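You operate a simulated robot arm through the tools that you are given. There is no shell and no other tool. Be economical: measure what you need, move in short steps, check, and stop when the job is done.

You are at the controls of a simulated robot arm. One attempt, no reset.

TASK
Swap the dry box's white pack for the grey one; lock the lid.
Fine: stand the white pack on the table end by the oven. Set down upright: white dry pack.
Where things are to end (x, y in the base frame): white dry pack within 0.06 m of [-0.27, 0.68].

Only the result counts: the job must be done as asked and must still hold three seconds after the hand-in. Knocking over, shifting, dropping, spilling or breaking anything else fails it. Lids that push on must go on centred and level and be pressed home; caps that screw on are set level and turned clockwise until they are tight.

THE ROBOT
A 6-joint arm with a fingered hand on a trunk, on a base that drives. Base frame: it is fixed to the floor where the robot stands at the start and does not move with it; the origin is under the middle of the robot, x ahead of it, y to its left, z up. Readings come in m, rad, newtons and seconds.
With the tool pointing down near the work surface it reaches from about 0.2 to 0.48 m from the robot's upright axis, wherever it stands. Its first joint turns from -2.897 to 2.897 rad. Places, roughly: box latch [0.3, 0, 0.8]; dry box lid [0.4, 0.2, 0.9]; holder in the dry box [0.5, 0.1, 0.8]; table end by the oven [-0.2, 0.8, 0.7]. Payload 2.3 kg.
The tool frame sits at the grasp point between the pads (the TCP): z along the fingers, y along the line on which they close. The tips reach 0.022 m beyond it. Largest opening 0.112 m; the body of the gripper starts 0.06 m behind the TCP. The gripper is a hand of 3 fingers: y runs from the thumb to the fingers, the wrist lies at [0, 0, -0.218] in the tool frame, and closing takes about 1.5 s.
Orientation is that of the tool frame in the base frame, as a unit quaternion [w, x, y, z]. With the fingers straight down and closing along the base's y, the tool's x points along the base's -x, its y along +y and its z along -z.

THE INTERFACE
- The arm moves only by the tool send_rows. Its argument "series" is a list of rows, each a list of 3 entries, a list of its own where there are three numbers: the shift along the tool's x, y, z in m, then the turn, a rotation vector about the tool's x, y, z in rad, then the gripper command, from -1 (fully open) to 1 (shut), values between in proportion. In form: [[[dx, dy, dz], [ax, ay, az], jaw], ...]. A call has 1 to 8 rows; each row is the pose to reach, as a shift and turn from the pose commanded when the call began, along the tool's axes at that moment. A row lasts 0.2 s, in which the tool goes at most 0.05 m and 0.15 rad; a call with a longer step from one row to the next is refused whole, and so is a gripper value outside its range. A pose out of reach is approached as far as the arm can. The call stops where the force on the tool passes 60 N (or 10 N more than at its start, if that is more) or the arm is blocked; 0.2 s more then pass. Each finger travels about 0.072 m/s and halts on what it meets, pressing with about 23 N; the grip force reading is that of the motor and also rises with nothing between the fingers. The clock runs only during rows and for 0.2 s after the last one: add rows that repeat a pose to give the fingers time. The reply holds the time, the measured pose of the TCP, the force on the tool along the base axes, the opening and the grip force, in the units named above and with some noise, with the torque about the TCP (base axes, N m) and any sound that the robot's microphone picked up, and new pictures: "pictures" is both (left out), scene, wrist or none.
- Cameras (640 x 400 px; columns grow to the right, rows downward): "scene" is now at [-0.0235, 0.1847, 1.5699]; the picture's right is [0.69, -0.72, 0.00], its down [-0.68, -0.64, -0.36] and it looks along [0.26, 0.25, -0.93] (base axes); focal length 296 px, centre (320, 200). "wrist" rides on the gripper at [0.066, 0.003, -0.08] in the tool frame; the picture's right is [-0.05, 1.00, 0.00], its down [-0.77, -0.04, -0.64] and it looks along [-0.63, -0.03, 0.77] (tool axes); focal length 275 px, centre (320, 200). There is no depth. A picture from a camera that has moved, and an enlarged one, comes with that camera's place and axes in the base frame and with its lens. The place of the scene camera against the robot may be out by one fixed shift of up to 0.025 m in any direction.
- lift_body(by): slides the trunk up (or, below 0, down) by that many m; the arm and the scene camera ride with it, the base frame stays. It gives what a move gives, with no picture.
- steer(legs): drives the robot by 1 to 6 legs, each [ahead, left, turn to the left] in m, m and rad, along the robot's own axes; the way and the turn of a leg run together, so that a leg with both is an arc; at most 1.5 m and 3.142 rad a leg. The arm and the cameras ride along, it lands a little off, and it stops where it bumps. It gives what a move gives, and a new picture of the scene camera.
- preshape(shape): the hand has 3 fingers and takes this shape, open, in about a second: jaw (thumb against the fingers, like two jaws); tri (thumb and two fingers); tip (a fingertip pinch); poke (one finger out to press); point (the index stretched); flat (the hand flat); cup (the hand cupped); fist (a fist). The gripper value then closes the fingers along that shape, each until it touches; the sizes above hold for jaw. It gives what a move gives, with no picture.
- head_to(pan, tilt): turns the head with the scene camera to pan (to the left, within 2.705 rad either way) and tilt (down, from -0.506 to 1.204), counted from straight ahead of the robot. It gives what a move gives, and a new picture of the scene camera.
- enlarge(camera, box): a new picture of the part [left, top, right, bottom] of that camera's present view, enlarged. No time passes.
- hand_in(): hands the job in; it is judged then, once.

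Work in short steps. Places have to be worked out from the pictures, the camera data and where the tool is seen: move nearer, look again, correct. Check each grasp and each placing, and mend what went wrong. You have 120 turns and 260 pictures in all, those below and enlarged ones among them. Open the gripper and draw the arm clear of the work before you hand the job in, unless the task says otherwise; then end with one line.

The tools are called after "Request:" as a command line: name --argument value ..., lists and objects as JSON in quotes. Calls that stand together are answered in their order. send_rows: Moves the arm, as the interface text tells. Its arguments: {"type":"object","properties":{"series":{"type":"array","items":{"type":"array"}},"pictures":{"type":"string","enum":["both","scene","wrist","none"]}},"required":["series"]} The other tools are called the same way: lift_body (by) slides the trunk up or down; preshape (shape) gives the hand a shape; steer (legs) drives the base; head_to (pan, tilt) turns the head that bears the scene camera; enlarge (camera, box) takes an enlarged picture of a part of a camera's view; hand_in () hands the job in.

At the start:

```text
time_s: 0.0
tcp_pos: [0.0949, 0.2179, 1.2741]
ee_rot: [0.001, 0.001, 1.0, 0.0]
ft_force: [0.2, 0.3, -0.9]
wrist_torque: [0.03, -0.03, -0.01]
grip_width: 0.1119
grip_force: 0.0
shape: jaw
trunk travel left (down, up): [-0.501, 0.089]
robot x, y, heading: [-0.0002, 0.0009, 0.005]
head pan, tilt: [0.761, 1.201]
```

scene: 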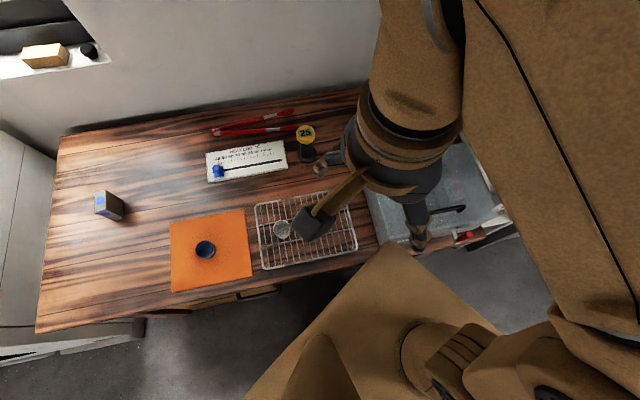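
wrist: 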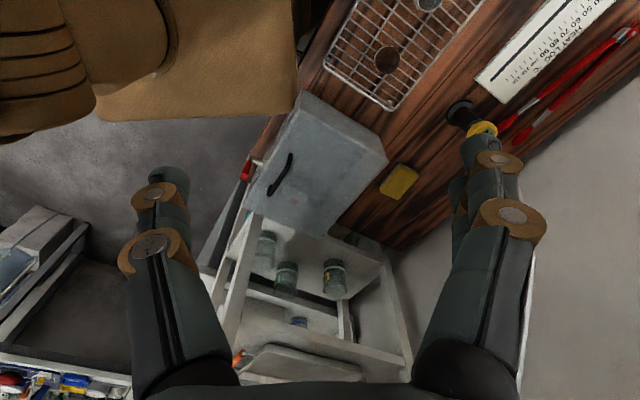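

The dry box is hidden beneath the arm in the scene view; I turn the head to see it and enlarge the wrist view.

Request:
head_to --pan 0.2 --tilt 1.1

Request:
enlarge --camera "wrist" --box '[200, 0, 520, 200]'

```text
time_s: 1.0
tcp_pos: [0.0945, 0.2179, 1.2736]
ee_rot: [0.0, 0.0, 1.0, 0.0]
ft_force: [0.3, -0.2, -0.3]
wrist_torque: [-0.02, 0.02, 0.0]
grip_width: 0.1119
grip_force: 0.0
shape: jaw
trunk travel left (down, up): [-0.501, 0.089]
robot x, y, heading: [-0.0006, -0.0014, 0.0]
head pan, tilt: [0.201, 1.1]
camera scene: at [-0.0022, 0.1589, 1.5759], right [0.2, -0.98, 0.0], down [-0.87, -0.18, -0.45], along [0.44, 0.09, -0.89], focal length 296 px, centre (320, 200)
```

scene: 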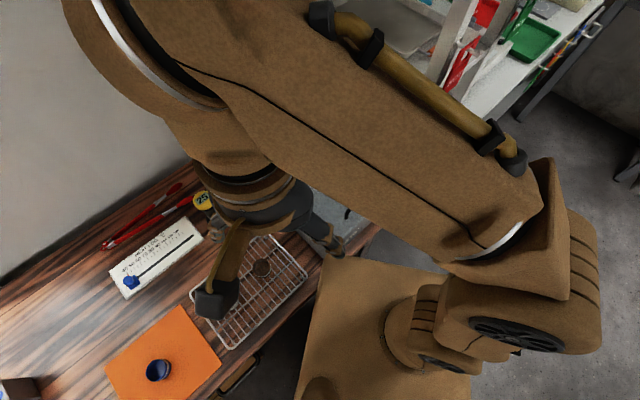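

```text
2.00 times, centred on (360, 100) of wrist
camera zoom: at [0.0296, 0.2188, 1.354], right [0.05, 1.0, 0.0], down [0.77, -0.04, 0.64], along [0.63, -0.03, -0.77], focal length 551 px, centre (240, 400)
```

zoom: 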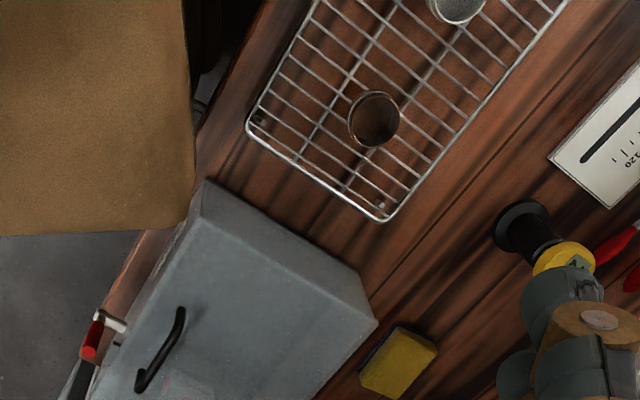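

The box sits under the arm. I sweep the hand to the right at height, viewing the box with the wrist camera on the way.

Request:
send_rows --series '[[[0, -0.045, 0], [0, 0, 0], -1], [[0, -0.09, 0], [0, 0, 0], -1], [[0, -0.135, 0], [0, 0, 0], -1], [[0, -0.18, 0], [0, 0, 0], -1], [[-0.03, -0.215, 0], [0, 0, 0], -1], [[-0.06, -0.25, 0], [0, 0, 0], -1], [[-0.09, -0.285, 0], [0, 0, 0], -1], [[-0.12, -0.32, 0], [0, 0, 0], -1]]' --pictures "both"

```text
time_s: 2.8
tcp_pos: [0.2273, -0.0941, 1.2527]
ee_rot: [-0.001, 0.0, 1.0, 0.0]
ft_force: [-0.4, -0.2, 0.6]
wrist_torque: [0.01, 0.01, -0.03]
grip_width: 0.1117
grip_force: 0.0
shape: jaw
out of reach, approached as far as the arm can: row 3, 4, 5, 6, 7, 8
trunk travel left (down, up): [-0.501, 0.089]
robot x, y, heading: [0.0012, -0.0023, -0.001]
head pan, tilt: [0.201, 1.1]
camera scene: at [-0.0008, 0.1576, 1.576], right [0.2, -0.98, 0.0], down [-0.87, -0.18, -0.45], along [0.44, 0.09, -0.89], focal length 296 px, centre (320, 200)
camera wrist: at [0.1621, -0.093, 1.3337], right [0.05, 1.0, 0.0], down [0.77, -0.04, 0.64], along [0.63, -0.03, -0.77], focal length 275 px, centre (320, 200)
```

scene: 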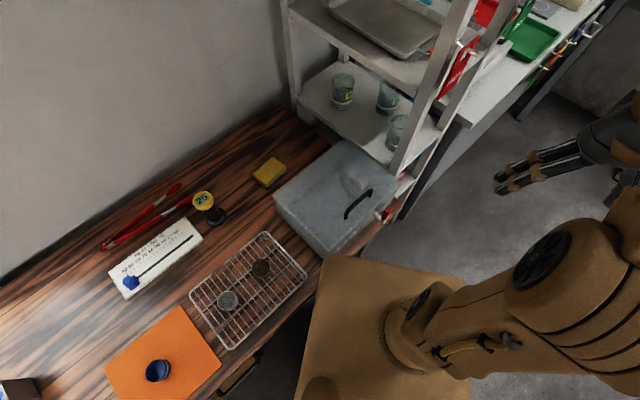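
wrist: 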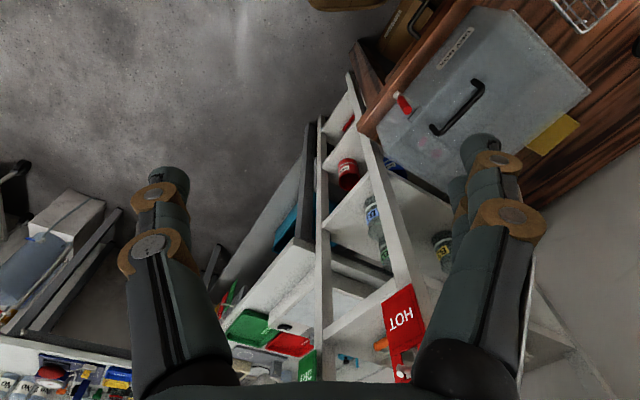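

Both cameras now see the box. I enlarge both for detail on the latch, handle and hinges.

Request:
enlarge --camera "scene" --box '[250, 120, 430, 270]'

Request:
enlarge --camera "wrist" --box '[340, 0, 600, 170]'

Request:
head_to --pan 0.9 --tilt 1.0

```text
2.67 times, centred on (340, 195) of scene
camera zoom: at [-0.0008, 0.1576, 1.576], right [0.2, -0.98, 0.0], down [-0.87, -0.18, -0.45], along [0.44, 0.09, -0.89], focal length 789 px, centre (267, 213)
```

zoom: 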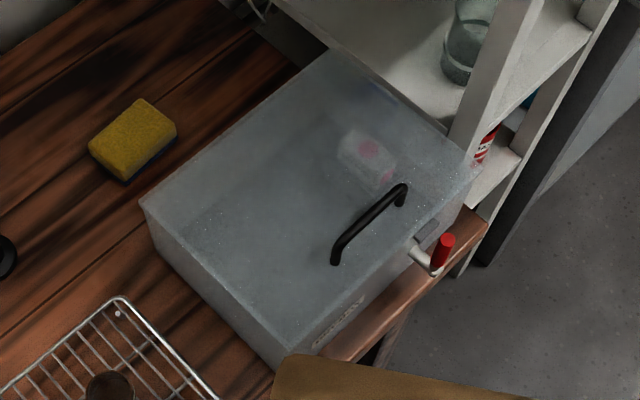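

```text
2.35 times, centred on (470, 85) of wrist
camera zoom: at [0.1621, -0.093, 1.3337], right [0.05, 1.0, 0.0], down [0.77, -0.04, 0.64], along [0.63, -0.03, -0.77], focal length 648 px, centre (-33, 471)
```

zoom: 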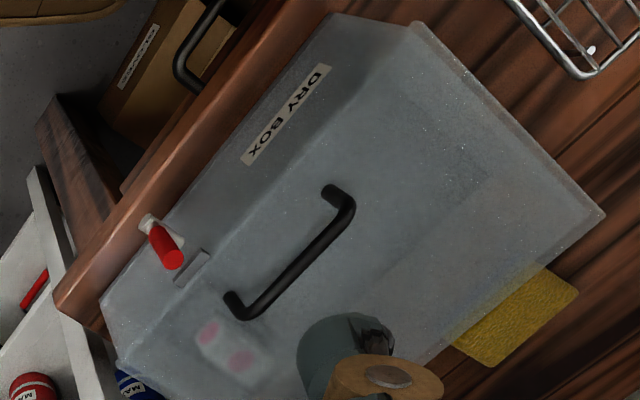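

```text
time_s: 3.8
tcp_pos: [0.2248, -0.0921, 1.2535]
ee_rot: [0.0, -0.001, 1.0, 0.0]
ft_force: [-0.5, 0.0, 0.5]
wrist_torque: [0.0, 0.02, 0.0]
grip_width: 0.1118
grip_force: 0.0
shape: jaw
trunk travel left (down, up): [-0.501, 0.089]
robot x, y, heading: [0.0018, -0.0034, -0.003]
head pan, tilt: [0.901, 1.0]
camera scene: at [-0.0207, 0.2007, 1.5825], right [0.78, -0.62, 0.0], down [-0.52, -0.66, -0.54], along [0.34, 0.42, -0.84], focal length 296 px, centre (320, 200)
```

scene: 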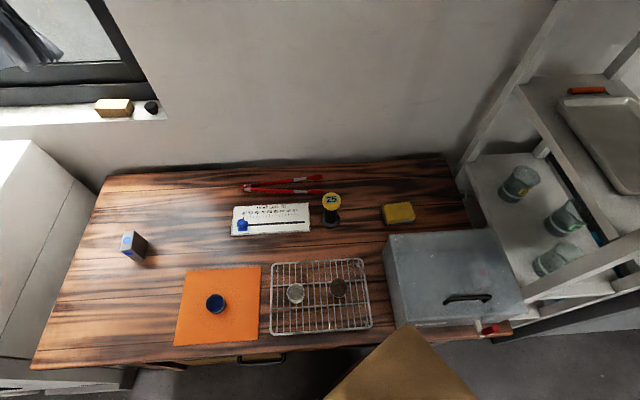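

The latch (red grip) is near (0.34, 0.04, 0.87), the handle runs from (0.306, 0.15) to (0.39, 0.09) at z≈0.875. I bring the hand lower, yawed to face the box front, to look at the latch.

Request:
send_rows --series '[[[-0.008, 0.008, 0.04], [0, 0, -0.13], -1], [[-0.016, 0.016, 0.08], [0, 0, -0.26], -1], [[-0.024, 0.024, 0.12], [0, 0, -0.39], -1], [[-0.032, 0.032, 0.16], [0, 0, -0.52], -1], [[-0.04, 0.04, 0.2], [0, 0, -0.65], -1], [[-0.048, 0.048, 0.24], [0, 0, -0.79], -1], [[-0.055, 0.058, 0.28], [0, 0, -0.93], -1]]' --pictures "both"

Request:
enlarge --camera "scene" --box '[370, 210, 540, 350]'

```text
time_s: 5.4
tcp_pos: [0.2749, -0.0347, 0.9736]
ee_rot: [0.0, -0.449, 0.894, 0.001]
ft_force: [0.6, -0.5, 0.5]
wrist_torque: [0.0, 0.0, 0.0]
grip_width: 0.112
grip_force: 0.1
shape: jaw
trunk travel left (down, up): [-0.501, 0.089]
robot x, y, heading: [0.0007, 0.0026, 0.001]
head pan, tilt: [0.901, 1.0]
camera scene: at [-0.0195, 0.2008, 1.5825], right [0.78, -0.62, 0.0], down [-0.52, -0.66, -0.54], along [0.34, 0.42, -0.84], focal length 296 px, centre (320, 200)
camera wrist: at [0.2343, -0.0879, 1.054], right [-0.77, 0.63, 0.0], down [0.49, 0.6, 0.64], along [0.4, 0.49, -0.77], focal length 275 px, centre (320, 200)
```

scene: 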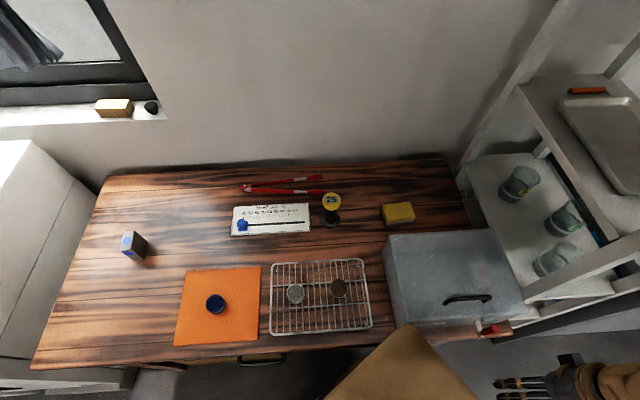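
wrist: 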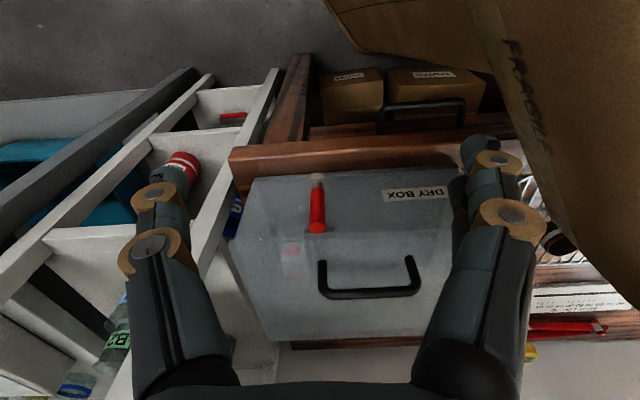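

```text
2.86 times, centred on (455, 280) of scene
camera zoom: at [-0.0195, 0.2008, 1.5825], right [0.78, -0.62, 0.0], down [-0.52, -0.66, -0.54], along [0.34, 0.42, -0.84], focal length 846 px, centre (-66, -29)
```

zoom: 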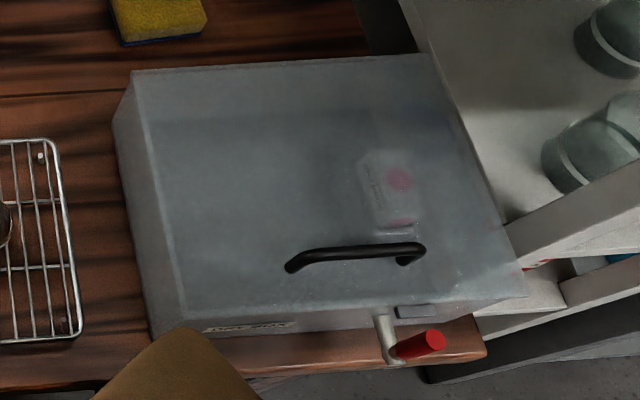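

I enlarge the latch in the wrist view to understand its mechanism.

Request:
enlarge --camera "wrist" --box '[240, 150, 400, 250]'

Request:
enlarge --camera "scene" --box '[460, 290, 540, 340]'

Request:
enlarge --camera "scene" --box '[90, 210, 190, 280]'

```text
4.00 times, centred on (320, 200) of wrist
camera zoom: at [0.2343, -0.0879, 1.054], right [-0.77, 0.63, 0.0], down [0.49, 0.6, 0.64], along [0.4, 0.49, -0.77], focal length 1101 px, centre (320, 200)
```

zoom: 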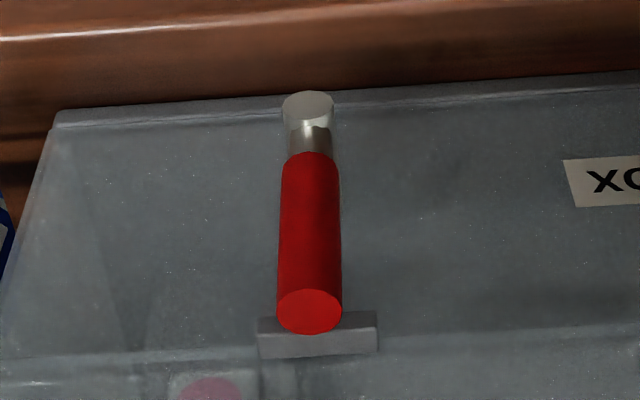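

```text
8.00 times, centred on (500, 315) of scene
camera zoom: at [-0.0195, 0.2008, 1.5825], right [0.78, -0.62, 0.0], down [-0.52, -0.66, -0.54], along [0.34, 0.42, -0.84], focal length 2368 px, centre (-1120, -720)
```

zoom: 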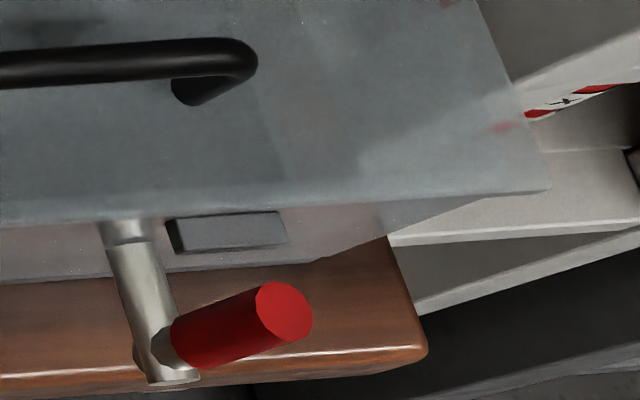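

```text
5.71 times, centred on (140, 245) of scene
camera zoom: at [-0.0195, 0.2008, 1.5825], right [0.78, -0.62, 0.0], down [-0.52, -0.66, -0.54], along [0.34, 0.42, -0.84], focal length 1691 px, centre (1349, -57)
```

zoom: 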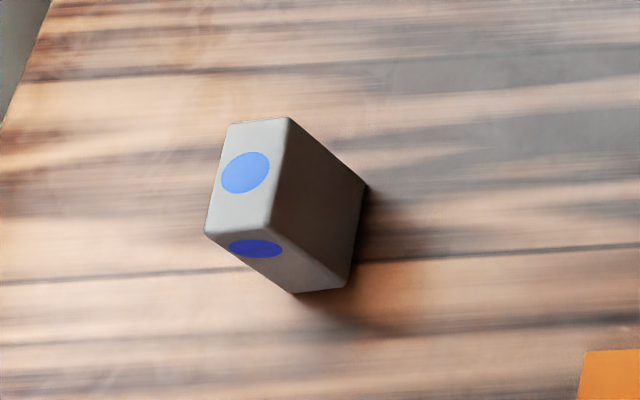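

The lever is a crank on a spindle normal to the front face: grip standing up, tip ≈(0.345, 0.049, 0.878), spindle z≈0.81. I move above it with a part-closed jaw to straddle the grip.

Request:
send_rows --series '[[[-0.03, -0.002, 0.0], [0, 0, 0], 0.1], [[-0.07, -0.004, 0.01], [0, 0, -0.015], 0.1], [[-0.109, -0.006, 0.03], [0, 0, -0.03], 0.1], [[-0.109, -0.006, 0.03], [0, 0, -0.03], 0.1]]' --pictures "both"

Request:
enlarge --camera "scene" --box '[440, 270, 560, 345]'

```text
time_s: 6.4
tcp_pos: [0.3454, 0.0503, 0.9421]
ee_rot: [0.0, -0.462, 0.887, 0.0]
ft_force: [-0.6, 0.3, 0.2]
wrist_torque: [-0.03, -0.01, 0.0]
grip_width: 0.0509
grip_force: 0.0
shape: jaw
trunk travel left (down, up): [-0.501, 0.089]
robot x, y, heading: [-0.0014, -0.0008, 0.0]
head pan, tilt: [0.901, 1.0]
camera scene: at [-0.0213, 0.2002, 1.5826], right [0.78, -0.62, 0.0], down [-0.52, -0.66, -0.54], along [0.34, 0.42, -0.84], focal length 296 px, centre (320, 200)
camera wrist: at [0.3054, -0.0034, 1.0236], right [-0.79, 0.61, 0.0], down [0.47, 0.61, 0.64], along [0.39, 0.5, -0.77], focal length 275 px, centre (320, 200)
```

scene: 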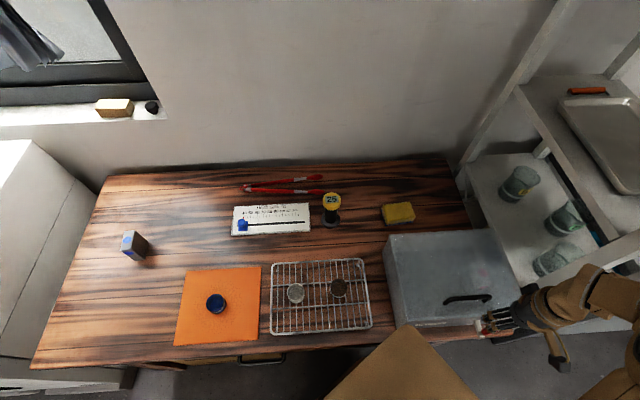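
wrist: 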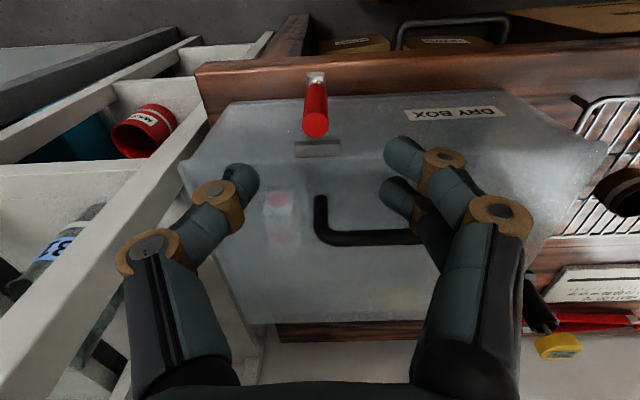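

```text
5.33 times, centred on (500, 308) of scene
camera zoom: at [-0.0213, 0.2002, 1.5826], right [0.78, -0.62, 0.0], down [-0.52, -0.66, -0.54], along [0.34, 0.42, -0.84], focal length 1578 px, centre (-640, -373)
```

zoom: 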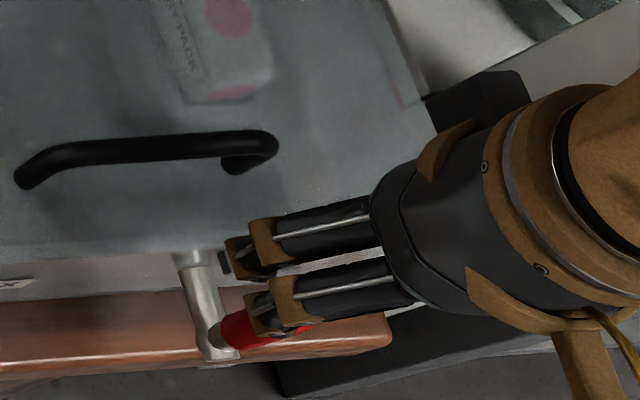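

The lever tip is directly below the TCP. The lid keeper sits close behind it, so I shift the hand back 14 mm and descend so the thumb is beside the grip.

Request:
send_rows --series '[[[0.014, 0, 0.02], [0, 0, 0], 0.1], [[0.014, 0, 0.045], [0, 0, 0], 0.1], [[0.014, 0, 0.07], [0, 0, 0], 0.1]]' --pictures "both"

Request:
enlarge --camera "scene" --box '[440, 270, 560, 345]'

```text
time_s: 7.2
tcp_pos: [0.3383, 0.0407, 0.8736]
ee_rot: [0.0, -0.461, 0.887, 0.0]
ft_force: [-0.4, -0.5, 0.4]
wrist_torque: [-0.03, 0.01, 0.01]
grip_width: 0.0511
grip_force: 0.1
shape: jaw
trunk travel left (down, up): [-0.501, 0.089]
robot x, y, heading: [-0.0003, -0.0011, 0.004]
head pan, tilt: [0.901, 1.0]
camera scene: at [-0.0204, 0.2006, 1.5825], right [0.78, -0.62, 0.0], down [-0.52, -0.66, -0.54], along [0.34, 0.42, -0.84], focal length 296 px, centre (320, 200)
camera wrist: at [0.2994, -0.0138, 0.9535], right [-0.79, 0.61, 0.0], down [0.47, 0.61, 0.64], along [0.39, 0.5, -0.77], focal length 275 px, centre (320, 200)
```

scene: 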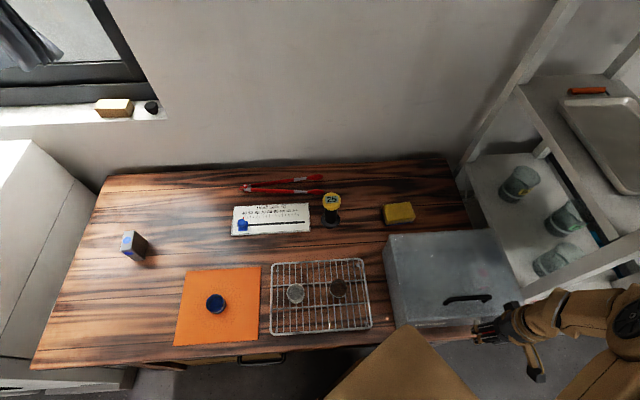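
wrist: 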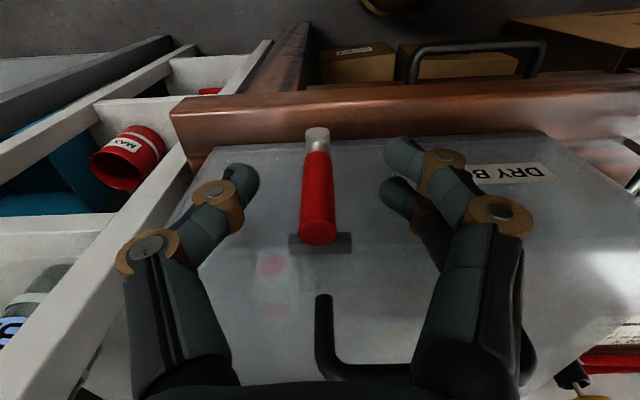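

```text
5.33 times, centred on (500, 308) of scene
camera zoom: at [-0.0204, 0.2006, 1.5825], right [0.78, -0.62, 0.0], down [-0.52, -0.66, -0.54], along [0.34, 0.42, -0.84], focal length 1578 px, centre (-640, -373)
```

zoom: 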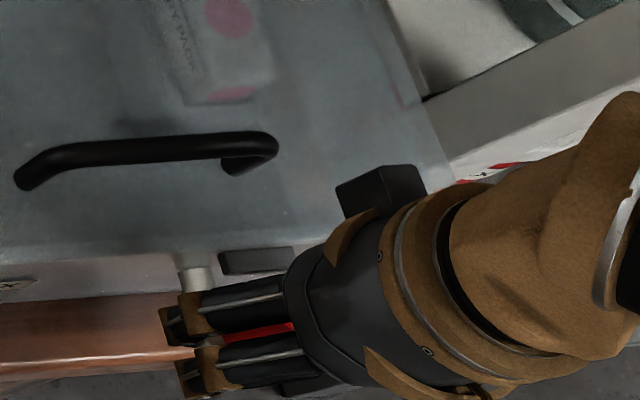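

The lever is centred between thumb and fingers. I push gently left (tool +y) to see whether it turns.

Request:
send_rows --series '[[[0, 0.01, 0], [0, 0, 0], 0.1], [[0, 0.018, 0], [0, 0, 0], 0.1], [[0, 0.022, 0], [0, 0, 0], 0.1], [[0, 0.026, 0], [0, 0, 0], 0.1]]' --pictures "wrist"

```text
time_s: 8.2
tcp_pos: [0.3161, 0.0533, 0.8768]
ee_rot: [0.0, -0.461, 0.887, 0.0]
ft_force: [-0.2, -0.3, -0.4]
wrist_torque: [-0.01, 0.02, -0.02]
grip_width: 0.0512
grip_force: 0.1
shape: jaw
trunk travel left (down, up): [-0.501, 0.089]
robot x, y, heading: [0.0011, -0.001, -0.008]
head pan, tilt: [0.901, 1.0]
camera wrist: at [0.2774, -0.0009, 0.9563], right [-0.79, 0.61, 0.0], down [0.47, 0.61, 0.64], along [0.39, 0.5, -0.77], focal length 275 px, centre (320, 200)
```

wrist: 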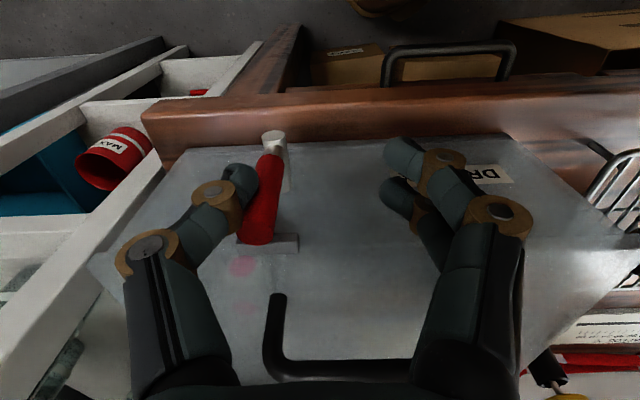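

Just touching now with no force. I push further.

Request:
send_rows --series '[[[0, 0.005, 0], [0, 0, 0], 0.1], [[0, 0.01, 0], [0, 0, 0], 0.1], [[0, 0.014, 0], [0, 0, 0], 0.1], [[0, 0.018, 0], [0, 0, 0], 0.1]]' --pictures "wrist"

```text
time_s: 9.2
tcp_pos: [0.3023, 0.0624, 0.8763]
ee_rot: [-0.001, -0.462, 0.887, 0.002]
ft_force: [-2.1, -6.3, -1.9]
wrist_torque: [0.04, 0.06, -0.24]
grip_width: 0.0525
grip_force: 0.0
shape: jaw
trunk travel left (down, up): [-0.501, 0.089]
robot x, y, heading: [-0.0023, -0.0026, 0.001]
head pan, tilt: [0.901, 1.0]
camera wrist: at [0.2626, 0.0086, 0.9565], right [-0.79, 0.61, 0.0], down [0.47, 0.61, 0.64], along [0.39, 0.5, -0.77], focal length 275 px, centre (320, 200)
```

wrist: 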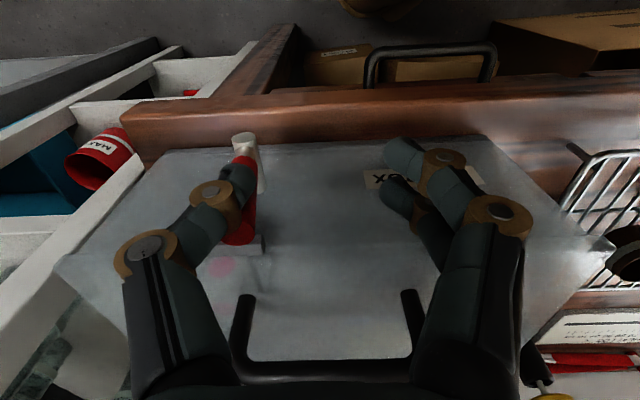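

The thumb slipped in front of the grip without turning it. The inner finger is better aligned for a push to the right; I go back and test that direction.

Request:
send_rows --series '[[[0.004, -0.02, 0], [0, 0, 0], 0.1], [[0.0, -0.044, 0], [0, 0, 0], 0.1], [[0, -0.056, 0], [0, 0, 0], 0.1], [[0, -0.064, 0], [0, 0, 0], 0.1], [[0, -0.068, 0], [0, 0, 0], 0.1]]' --pictures "wrist"

```text
time_s: 10.4
tcp_pos: [0.3591, 0.0248, 0.875]
ee_rot: [-0.001, -0.462, 0.887, 0.0]
ft_force: [-1.3, 2.3, 1.5]
wrist_torque: [0.07, 0.04, 0.01]
grip_width: 0.0524
grip_force: 0.1
shape: jaw
trunk travel left (down, up): [-0.501, 0.089]
robot x, y, heading: [0.0017, -0.0011, 0.002]
head pan, tilt: [0.901, 1.0]
camera wrist: at [0.3184, -0.0295, 0.9562], right [-0.79, 0.61, 0.0], down [0.47, 0.61, 0.64], along [0.39, 0.5, -0.77], focal length 275 px, centre (320, 200)
```

wrist: 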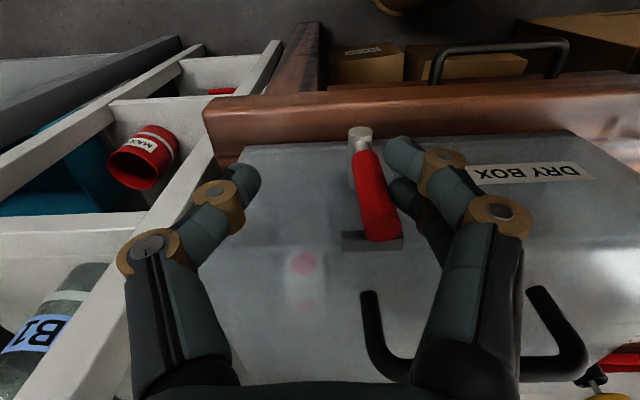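

The lever is upright with the inner finger in contact. I push right further in small steps.

Request:
send_rows --series '[[[0, -0.004, 0], [0, 0, 0], 0.1], [[0, -0.008, 0], [0, 0, 0], 0.1], [[0, -0.012, 0], [0, 0, 0], 0.1], [[0, -0.016, 0], [0, 0, 0], 0.1]]' --pictures "wrist"

```text
time_s: 11.4
tcp_pos: [0.3708, 0.0165, 0.8757]
ee_rot: [0.0, -0.462, 0.887, 0.0]
ft_force: [-7.3, 5.2, -0.7]
wrist_torque: [0.08, 0.11, 0.07]
grip_width: 0.0578
grip_force: 0.1
shape: jaw
trunk travel left (down, up): [-0.501, 0.089]
robot x, y, heading: [0.0011, 0.0005, -0.001]
head pan, tilt: [0.901, 1.0]
camera wrist: at [0.3301, -0.0381, 0.957], right [-0.79, 0.61, 0.0], down [0.47, 0.61, 0.64], along [0.39, 0.5, -0.77], focal length 275 px, centre (320, 200)
```

wrist: 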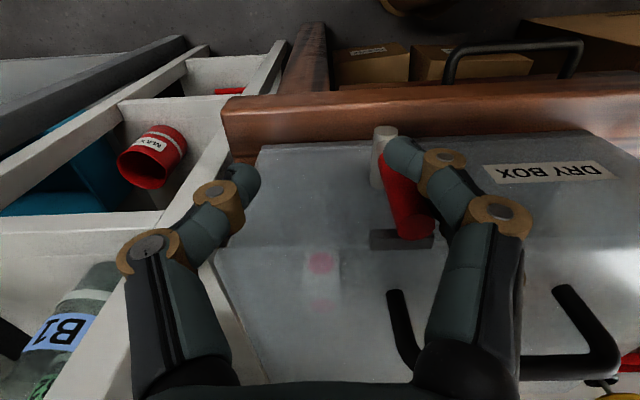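

Right seems blocked (9 N, fingers yielding). I return to centre, shift forward 8 mm for better thumb overlap and pinch the grip, to test left firmly.

Request:
send_rows --series '[[[0, 0.02, 0], [0, 0, 0], 0.1], [[0, 0.038, 0], [0, 0, 0], 0.1], [[-0.008, 0.038, 0], [0, 0, 0], 0.1], [[-0.008, 0.038, 0], [0, 0, 0], 1], [[-0.008, 0.038, 0], [0, 0, 0], 1], [[-0.008, 0.038, 0], [0, 0, 0], 1], [[-0.008, 0.038, 0], [0, 0, 0], 1]]' --pictures "wrist"

```text
time_s: 13.0
tcp_pos: [0.3442, 0.0429, 0.8758]
ee_rot: [0.0, -0.462, 0.887, 0.001]
ft_force: [0.0, -1.0, -1.6]
wrist_torque: [0.03, 0.01, 0.05]
grip_width: 0.0008
grip_force: 23.1
shape: jaw
trunk travel left (down, up): [-0.501, 0.089]
robot x, y, heading: [-0.0014, -0.0042, 0.002]
head pan, tilt: [0.901, 1.0]
camera wrist: at [0.3047, -0.0108, 0.9563], right [-0.79, 0.61, 0.0], down [0.47, 0.61, 0.64], along [0.39, 0.5, -0.77], focal length 275 px, centre (320, 200)
```

wrist: 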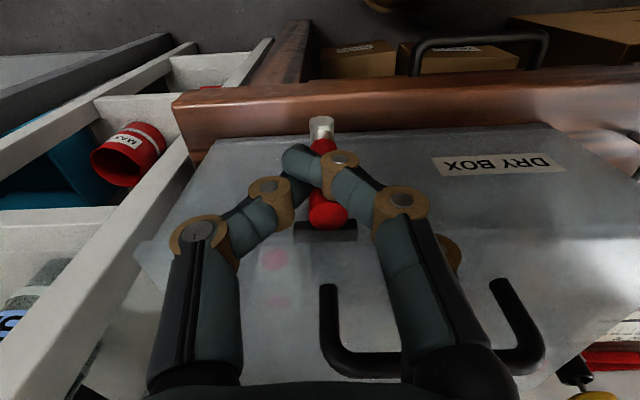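

The fingers closed just in front of the grip. I open, shift forward 9 mm and slightly up, and close again.

Request:
send_rows --series '[[[0, 0, 0], [0, 0, 0], 0.1], [[0, 0, -0.008], [0, 0, 0], 0.1], [[0, 0.0, -0.008], [0, 0, 0], 0.1], [[-0.01, 0.0, -0.008], [0, 0, 0], 0.1], [[-0.01, 0, -0.008], [0, 0, 0], 0.8], [[-0.01, 0, -0.008], [0, 0, 0], 0.8], [[-0.01, 0, -0.008], [0, 0, 0], 0.8]]' --pictures "wrist"

```text
time_s: 14.6
tcp_pos: [0.3497, 0.0523, 0.8823]
ee_rot: [0.0, -0.462, 0.887, 0.0]
ft_force: [0.0, 0.5, 0.0]
wrist_torque: [0.0, 0.0, 0.01]
grip_width: 0.0119
grip_force: 0.1
shape: jaw
trunk travel left (down, up): [-0.501, 0.089]
robot x, y, heading: [0.0002, -0.0013, -0.001]
head pan, tilt: [0.901, 1.0]
camera wrist: at [0.3098, -0.0027, 0.9631], right [-0.79, 0.61, 0.0], down [0.47, 0.61, 0.64], along [0.39, 0.5, -0.77], focal length 275 px, centre (320, 200)
```

wrist: 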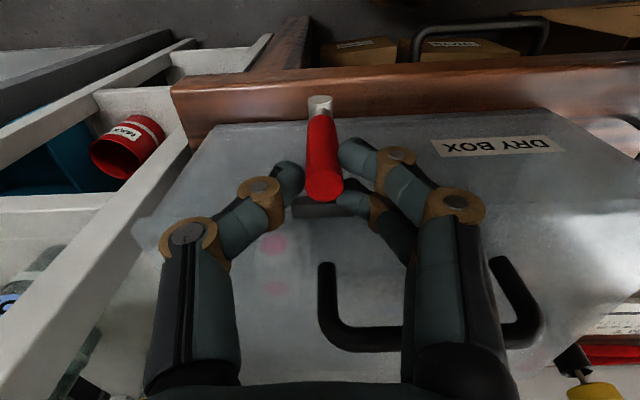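

The grip is now between thumb and fingers; I close fully.

Request:
send_rows --series '[[[0, 0, 0], [0, 0, 0], 1], [[0, 0, 0], [0, 0, 0], 1], [[0, 0, 0], [0, 0, 0], 1]]' --pictures "wrist"

```text
time_s: 15.4
tcp_pos: [0.3504, 0.0515, 0.8813]
ee_rot: [-0.001, -0.462, 0.887, 0.001]
ft_force: [-0.3, -1.5, -2.7]
wrist_torque: [-0.03, 0.0, -0.01]
grip_width: 0.0006
grip_force: 22.9
shape: jaw
trunk travel left (down, up): [-0.501, 0.089]
robot x, y, heading: [0.0009, -0.0027, -0.003]
head pan, tilt: [0.901, 1.0]
camera wrist: at [0.31, -0.0031, 0.9629], right [-0.79, 0.61, 0.0], down [0.47, 0.61, 0.64], along [0.39, 0.5, -0.77], focal length 275 px, centre (320, 200)
```

wrist: 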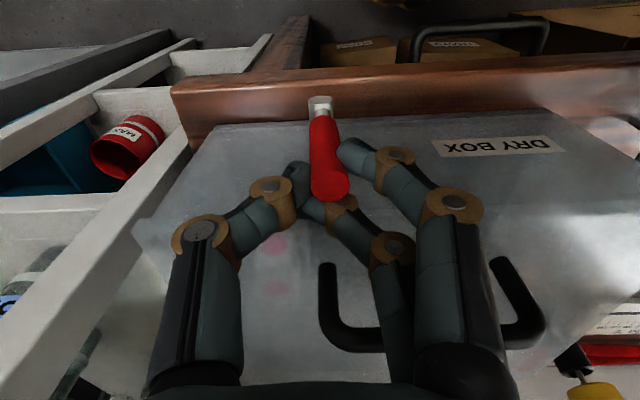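

The grip is now caged between outer finger, thumb and inner finger. I test moving left.

Request:
send_rows --series '[[[0, 0.005, 0], [0, 0, 0], 1], [[0, 0.01, 0], [0, 0, 0], 1], [[0, 0.015, 0.0], [0, 0, 0], 1]]' --pictures "wrist"

```text
time_s: 16.2
tcp_pos: [0.34, 0.0599, 0.8837]
ee_rot: [-0.001, -0.462, 0.887, 0.001]
ft_force: [1.9, -4.2, -12.0]
wrist_torque: [-0.08, -0.17, -0.01]
grip_width: 0.0001
grip_force: 22.9
shape: jaw
trunk travel left (down, up): [-0.501, 0.089]
robot x, y, heading: [-0.0008, -0.0014, 0.0]
head pan, tilt: [0.901, 1.0]
camera wrist: at [0.3002, 0.0063, 0.9638], right [-0.79, 0.61, 0.0], down [0.47, 0.61, 0.64], along [0.39, 0.5, -0.77], focal length 275 px, centre (320, 200)
```

wrist: 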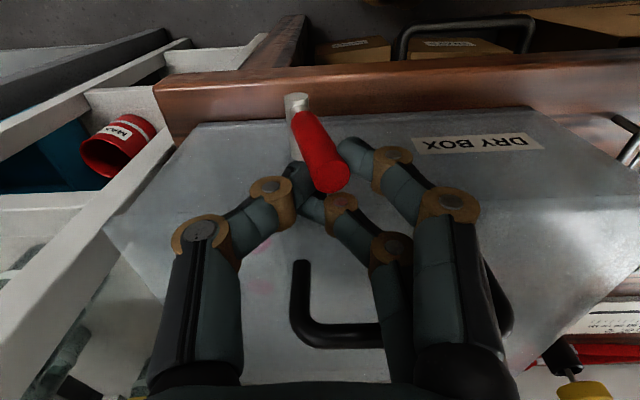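

The lever turns to the left freely. I follow its arc, left and down.

Request:
send_rows --series '[[[0.002, 0.008, 0.003], [0, 0, 0], 0.7], [[0.003, 0.0155, 0.007], [0, 0, 0], 0.7], [[0.003, 0.022, 0.012], [0, 0, 0], 0.7], [[0.003, 0.0275, 0.017], [0, 0, 0], 0.7]]' --pictures "wrist"

```text
time_s: 17.2
tcp_pos: [0.3152, 0.0728, 0.8657]
ee_rot: [0.0, -0.461, 0.887, 0.0]
ft_force: [0.0, -1.1, 2.6]
wrist_torque: [-0.05, -0.05, -0.01]
grip_width: 0.0169
grip_force: 0.1
shape: jaw
trunk travel left (down, up): [-0.501, 0.089]
robot x, y, heading: [0.0027, 0.0026, 0.0]
head pan, tilt: [0.901, 1.0]
camera wrist: at [0.2738, 0.0188, 0.9469], right [-0.79, 0.61, 0.0], down [0.47, 0.61, 0.64], along [0.39, 0.5, -0.77], focal length 275 px, centre (320, 200)
```

wrist: 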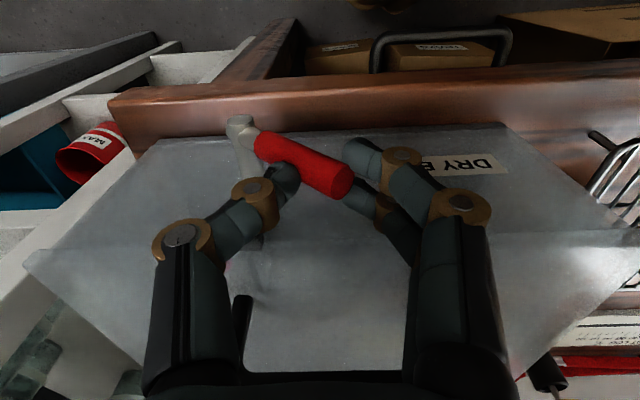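

The lever is past ~50°. I continue left and down toward horizontal.

Request:
send_rows --series '[[[0.0, 0.006, 0.008], [0, 0, 0], 0.6], [[0.0, 0.011, 0.018], [0, 0, 0], 0.6], [[0.0, 0.014, 0.028], [0, 0, 0], 0.6], [[0.0, 0.016, 0.036], [0, 0, 0], 0.6]]' --pictures "wrist"

```text
time_s: 18.3
tcp_pos: [0.3031, 0.0821, 0.8364]
ee_rot: [0.009, -0.461, 0.887, 0.0]
ft_force: [3.5, -14.3, 53.1]
wrist_torque: [-0.95, -0.71, -0.11]
grip_width: 0.0285
grip_force: 0.0
shape: jaw
trunk travel left (down, up): [-0.501, 0.089]
robot x, y, heading: [-0.0004, -0.0024, -0.0]
head pan, tilt: [0.901, 1.0]
stopped in row 4: the force on the tool passed its limit (the readings are from after the stop); the commanded pose is now the measured one
camera wrist: at [0.262, 0.0264, 0.9139], right [-0.79, 0.61, -0.01], down [0.46, 0.61, 0.65], along [0.4, 0.51, -0.76], focal length 275 px, centre (320, 200)
```

wrist: 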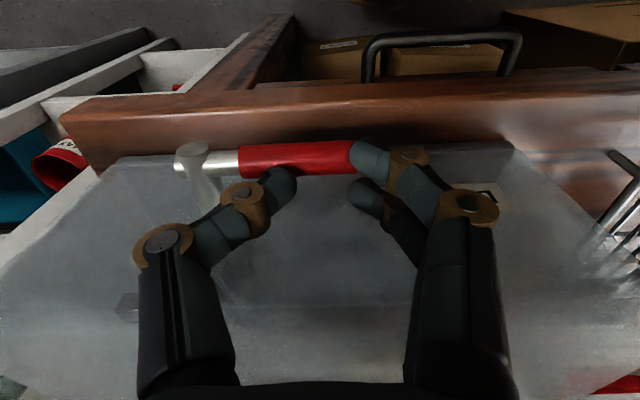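

The lever lies horizontal: unlatched, end stop reached. I lift the hand clear and look.

Request:
send_rows --series '[[[0.0, 0, -0.02], [0, 0, 0], 0.4], [[0.0, 0, -0.06], [0, 0, 0], 0], [[0.0, 0.0, -0.1], [0, 0, 0], -0.3], [[0.0, 0.0, -0.14], [0, 0, 0], -0.5]]' --pictures "both"

```text
time_s: 19.3
tcp_pos: [0.3015, 0.0825, 0.9755]
ee_rot: [0.004, -0.463, 0.886, 0.0]
ft_force: [-0.5, 0.1, 0.1]
wrist_torque: [-0.02, 0.0, 0.0]
grip_width: 0.0835
grip_force: 0.1
shape: jaw
trunk travel left (down, up): [-0.501, 0.089]
robot x, y, heading: [0.0012, 0.0001, 0.001]
head pan, tilt: [0.901, 1.0]
camera scene: at [-0.0214, 0.2003, 1.5825], right [0.78, -0.62, 0.0], down [-0.52, -0.66, -0.54], along [0.34, 0.42, -0.84], focal length 296 px, centre (320, 200)
camera wrist: at [0.2614, 0.0278, 1.0544], right [-0.79, 0.61, -0.01], down [0.47, 0.61, 0.64], along [0.4, 0.51, -0.77], focal length 275 px, centre (320, 200)
```

scene: 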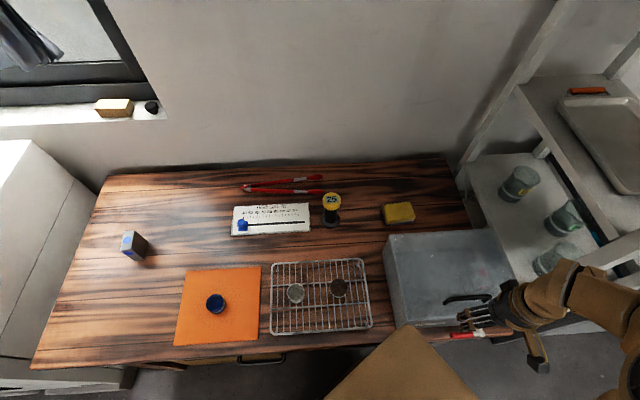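
wrist: 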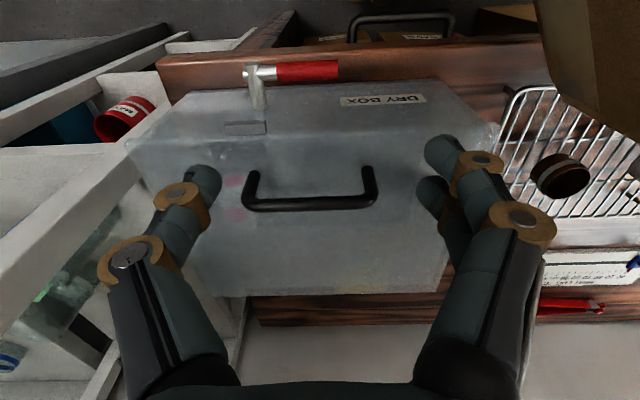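

The lid is unlatched. To work comfortably I'll retract the hand while yawing it 90° (to pinch the lid handle), then drive a little right along the table.

Request:
send_rows --series '[[[0.02, 0.006, -0.03], [0, 0, 0.14], -1], [[0.04, 0.012, -0.06], [0, 0, 0.28], -1], [[0.06, 0.018, -0.09], [0, 0, 0.42], -1], [[0.08, 0.024, -0.12], [0, 0, 0.56], -1], [[0.095, 0.031, -0.125], [0, 0, 0.7], -1], [[0.095, 0.031, -0.125], [0, 0, 0.84], -1], [[0.095, 0.031, -0.125], [0, 0, 0.98], -1], [[0.095, 0.031, -0.125], [0, 0, 1.12], -1]]' --pictures "none"

Request:
send_rows --series '[[[0, 0, 0], [0, 0, 0.14], -1], [[0, 0, 0], [0, 0, 0.28], -1], [[0, 0, 0], [0, 0, 0.41], -1], [[0, 0, 0], [0, 0, 0.45], -1]]' --pictures "scene"

```text
time_s: 21.1
tcp_pos: [0.2223, 0.023, 1.0948]
ee_rot: [0.004, 0.08, 0.997, 0.002]
ft_force: [0.7, 0.5, 0.3]
wrist_torque: [-0.03, -0.02, 0.01]
grip_width: 0.1117
grip_force: 0.1
shape: jaw
trunk travel left (down, up): [-0.501, 0.089]
robot x, y, heading: [0.0002, 0.0007, -0.001]
head pan, tilt: [0.901, 1.0]
```

```text
time_s: 22.1
tcp_pos: [0.2214, 0.0232, 1.0953]
ee_rot: [0.004, 0.3, 0.954, 0.002]
ft_force: [0.0, 0.0, 0.1]
wrist_torque: [0.02, -0.01, 0.02]
grip_width: 0.112
grip_force: 0.2
shape: jaw
trunk travel left (down, up): [-0.501, 0.089]
robot x, y, heading: [0.0013, -0.0006, 0.004]
head pan, tilt: [0.901, 1.0]
camera scene: at [-0.0205, 0.2006, 1.5825], right [0.78, -0.62, 0.0], down [-0.52, -0.66, -0.54], along [0.34, 0.42, -0.84], focal length 296 px, centre (320, 200)
```

scene: 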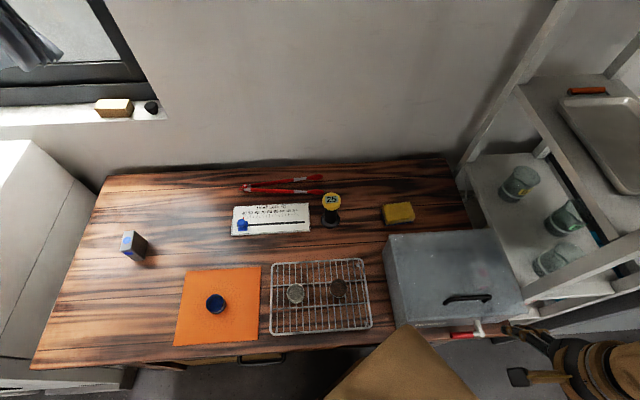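

Hand yawed to −35° and clear. I drive about 0.11 m right along the table edge.

Request:
steer --legs '[[0.09, -0.063, 0]]'

```text
time_s: 23.3
tcp_pos: [0.312, -0.0394, 1.0947]
ee_rot: [0.004, 0.299, 0.954, 0.003]
ft_force: [-0.6, 0.1, -0.2]
wrist_torque: [0.05, 0.04, 0.03]
grip_width: 0.1122
grip_force: 0.1
shape: jaw
trunk travel left (down, up): [-0.501, 0.089]
robot x, y, heading: [0.0884, -0.0588, 0.002]
head pan, tilt: [0.901, 1.0]
camera scene: at [0.0694, 0.138, 1.5826], right [0.78, -0.62, 0.0], down [-0.52, -0.66, -0.54], along [0.33, 0.42, -0.84], focal length 296 px, centre (320, 200)
```

scene: 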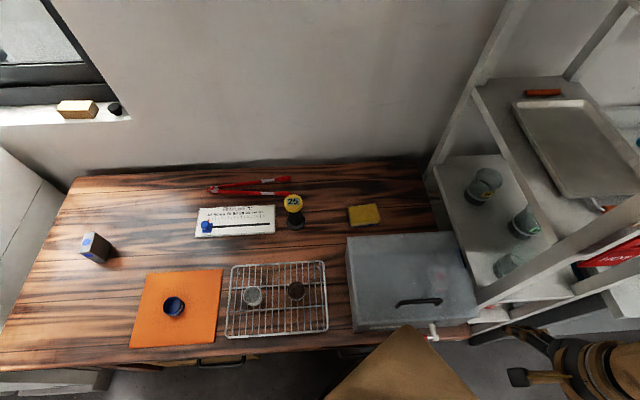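

Now I move above the lid handle (≈(0.352, 0.13, 0.89)), fingers closing across the bar.

Request:
send_rows --series '[[[0.015, 0.04, 0.02], [0, 0, 0], -1], [[0.03, 0.08, 0.04], [0, 0, 0], -0.5], [[0.045, 0.12, 0.07], [0, 0, 0], 0], [[0.064, 0.161, 0.1], [0, 0, 0], 0], [[0.064, 0.161, 0.125], [0, 0, 0], 0]]' --pictures "both"

Request:
enlarge --camera "scene" --box '[340, 230, 500, 350]'

```text
refused: row 3 steps farther than a row can; nothing moved
```

```text
3.33 times, centred on (420, 290) of scene
camera zoom: at [0.0694, 0.138, 1.5826], right [0.78, -0.62, 0.0], down [-0.52, -0.66, -0.54], along [0.33, 0.42, -0.84], focal length 986 px, centre (-13, -100)
```

zoom: 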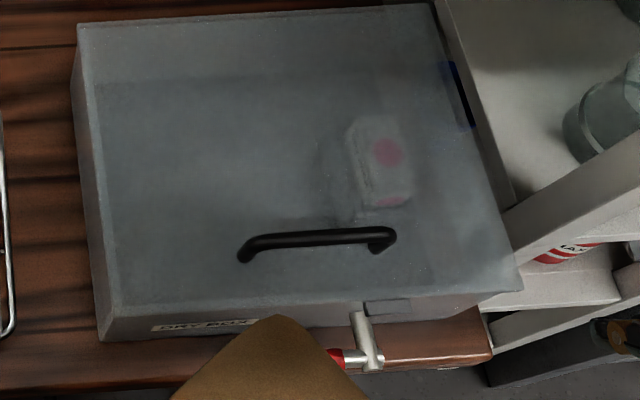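

Same motion with smaller steps.

Request:
send_rows --series '[[[0.013, 0.033, 0.02], [0, 0, 0], -1], [[0.026, 0.066, 0.04], [0, 0, 0], -0.5], [[0.039, 0.099, 0.065], [0, 0, 0], 0], [[0.052, 0.132, 0.09], [0, 0, 0], 0], [[0.064, 0.161, 0.11], [0, 0, 0], 0], [[0.064, 0.161, 0.125], [0, 0, 0], 0]]' --pictures "both"

```text
time_s: 24.7
tcp_pos: [0.3514, 0.1332, 0.9703]
ee_rot: [0.004, 0.298, 0.955, 0.003]
ft_force: [-1.4, -0.1, 0.5]
wrist_torque: [0.01, -0.01, -0.01]
grip_width: 0.0562
grip_force: 0.1
shape: jaw
trunk travel left (down, up): [-0.501, 0.089]
robot x, y, heading: [0.0924, -0.0642, 0.004]
head pan, tilt: [0.901, 1.0]
camera scene: at [0.0685, 0.1383, 1.5825], right [0.78, -0.62, 0.0], down [-0.52, -0.66, -0.54], along [0.34, 0.42, -0.84], focal length 296 px, centre (320, 200)
camera wrist: at [0.2983, 0.1715, 1.0509], right [0.61, 0.79, 0.01], down [0.61, -0.47, 0.64], along [0.51, -0.38, -0.77], focal length 275 px, centre (320, 200)
```

scene: 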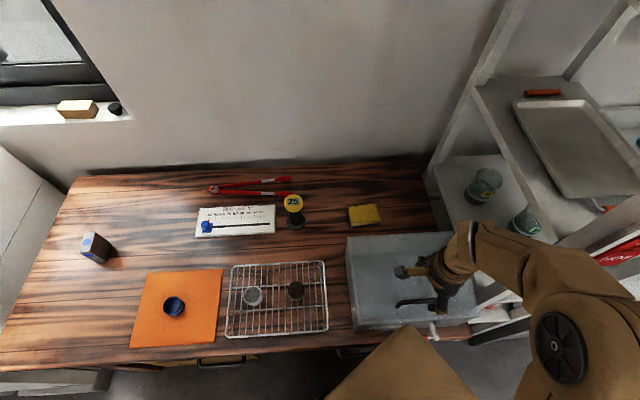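
wrist: 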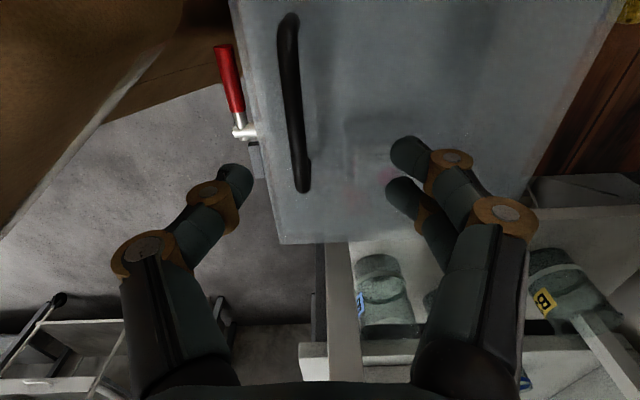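

Bar mid is at (0.345, 0.119) if z≈0.885. I correct 15 mm in tool −y and descend carefully.

Request:
send_rows --series '[[[-0.003, -0.0155, 0.02], [0, 0, 0], 0], [[-0.003, -0.0155, 0.045], [0, 0, 0], 0], [[-0.003, -0.0155, 0.065], [0, 0, 0], 0], [[-0.003, -0.0155, 0.075], [0, 0, 0], 0]]' --pictures "both"

Request:
enlarge --camera "scene" --box '[350, 230, 490, 340]'

```text
time_s: 25.7
tcp_pos: [0.346, 0.1158, 0.8951]
ee_rot: [0.004, 0.299, 0.954, 0.003]
ft_force: [-0.1, 0.1, 0.4]
wrist_torque: [0.0, -0.04, 0.02]
grip_width: 0.0561
grip_force: 0.1
shape: jaw
trunk travel left (down, up): [-0.501, 0.089]
robot x, y, heading: [0.0911, -0.0613, 0.002]
head pan, tilt: [0.901, 1.0]
camera scene: at [0.0687, 0.1389, 1.5825], right [0.78, -0.62, 0.0], down [-0.52, -0.66, -0.54], along [0.33, 0.42, -0.84], focal length 296 px, centre (320, 200)
camera wrist: at [0.2931, 0.1549, 0.9759], right [0.61, 0.79, 0.01], down [0.61, -0.47, 0.64], along [0.51, -0.38, -0.77], focal length 275 px, centre (320, 200)
```

scene: 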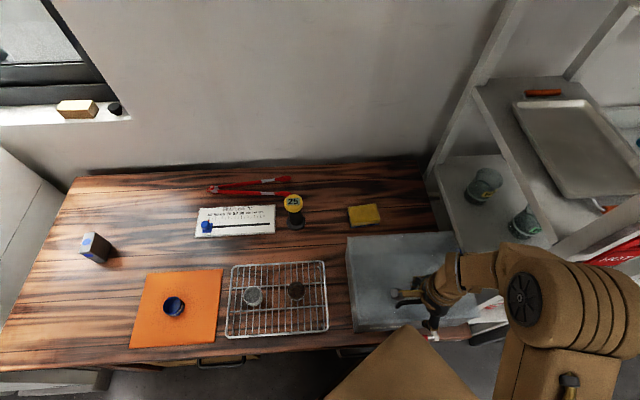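
wrist: 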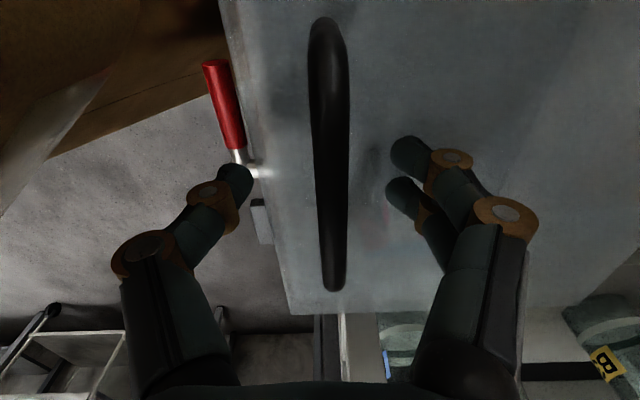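

```text
3.64 times, centred on (420, 285) of scene
camera zoom: at [0.0687, 0.1389, 1.5825], right [0.78, -0.62, 0.0], down [-0.52, -0.66, -0.54], along [0.33, 0.42, -0.84], focal length 1076 px, centre (-44, -109)
```

zoom: 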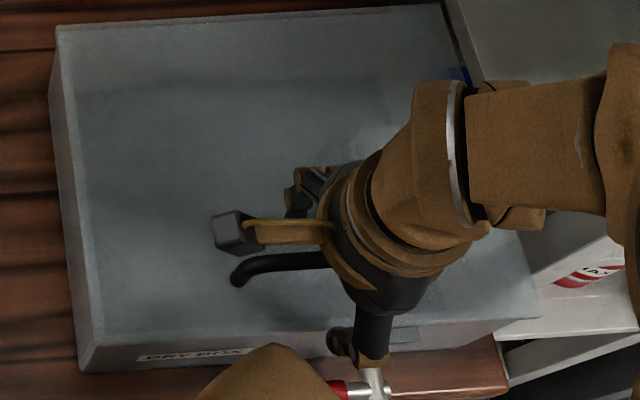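

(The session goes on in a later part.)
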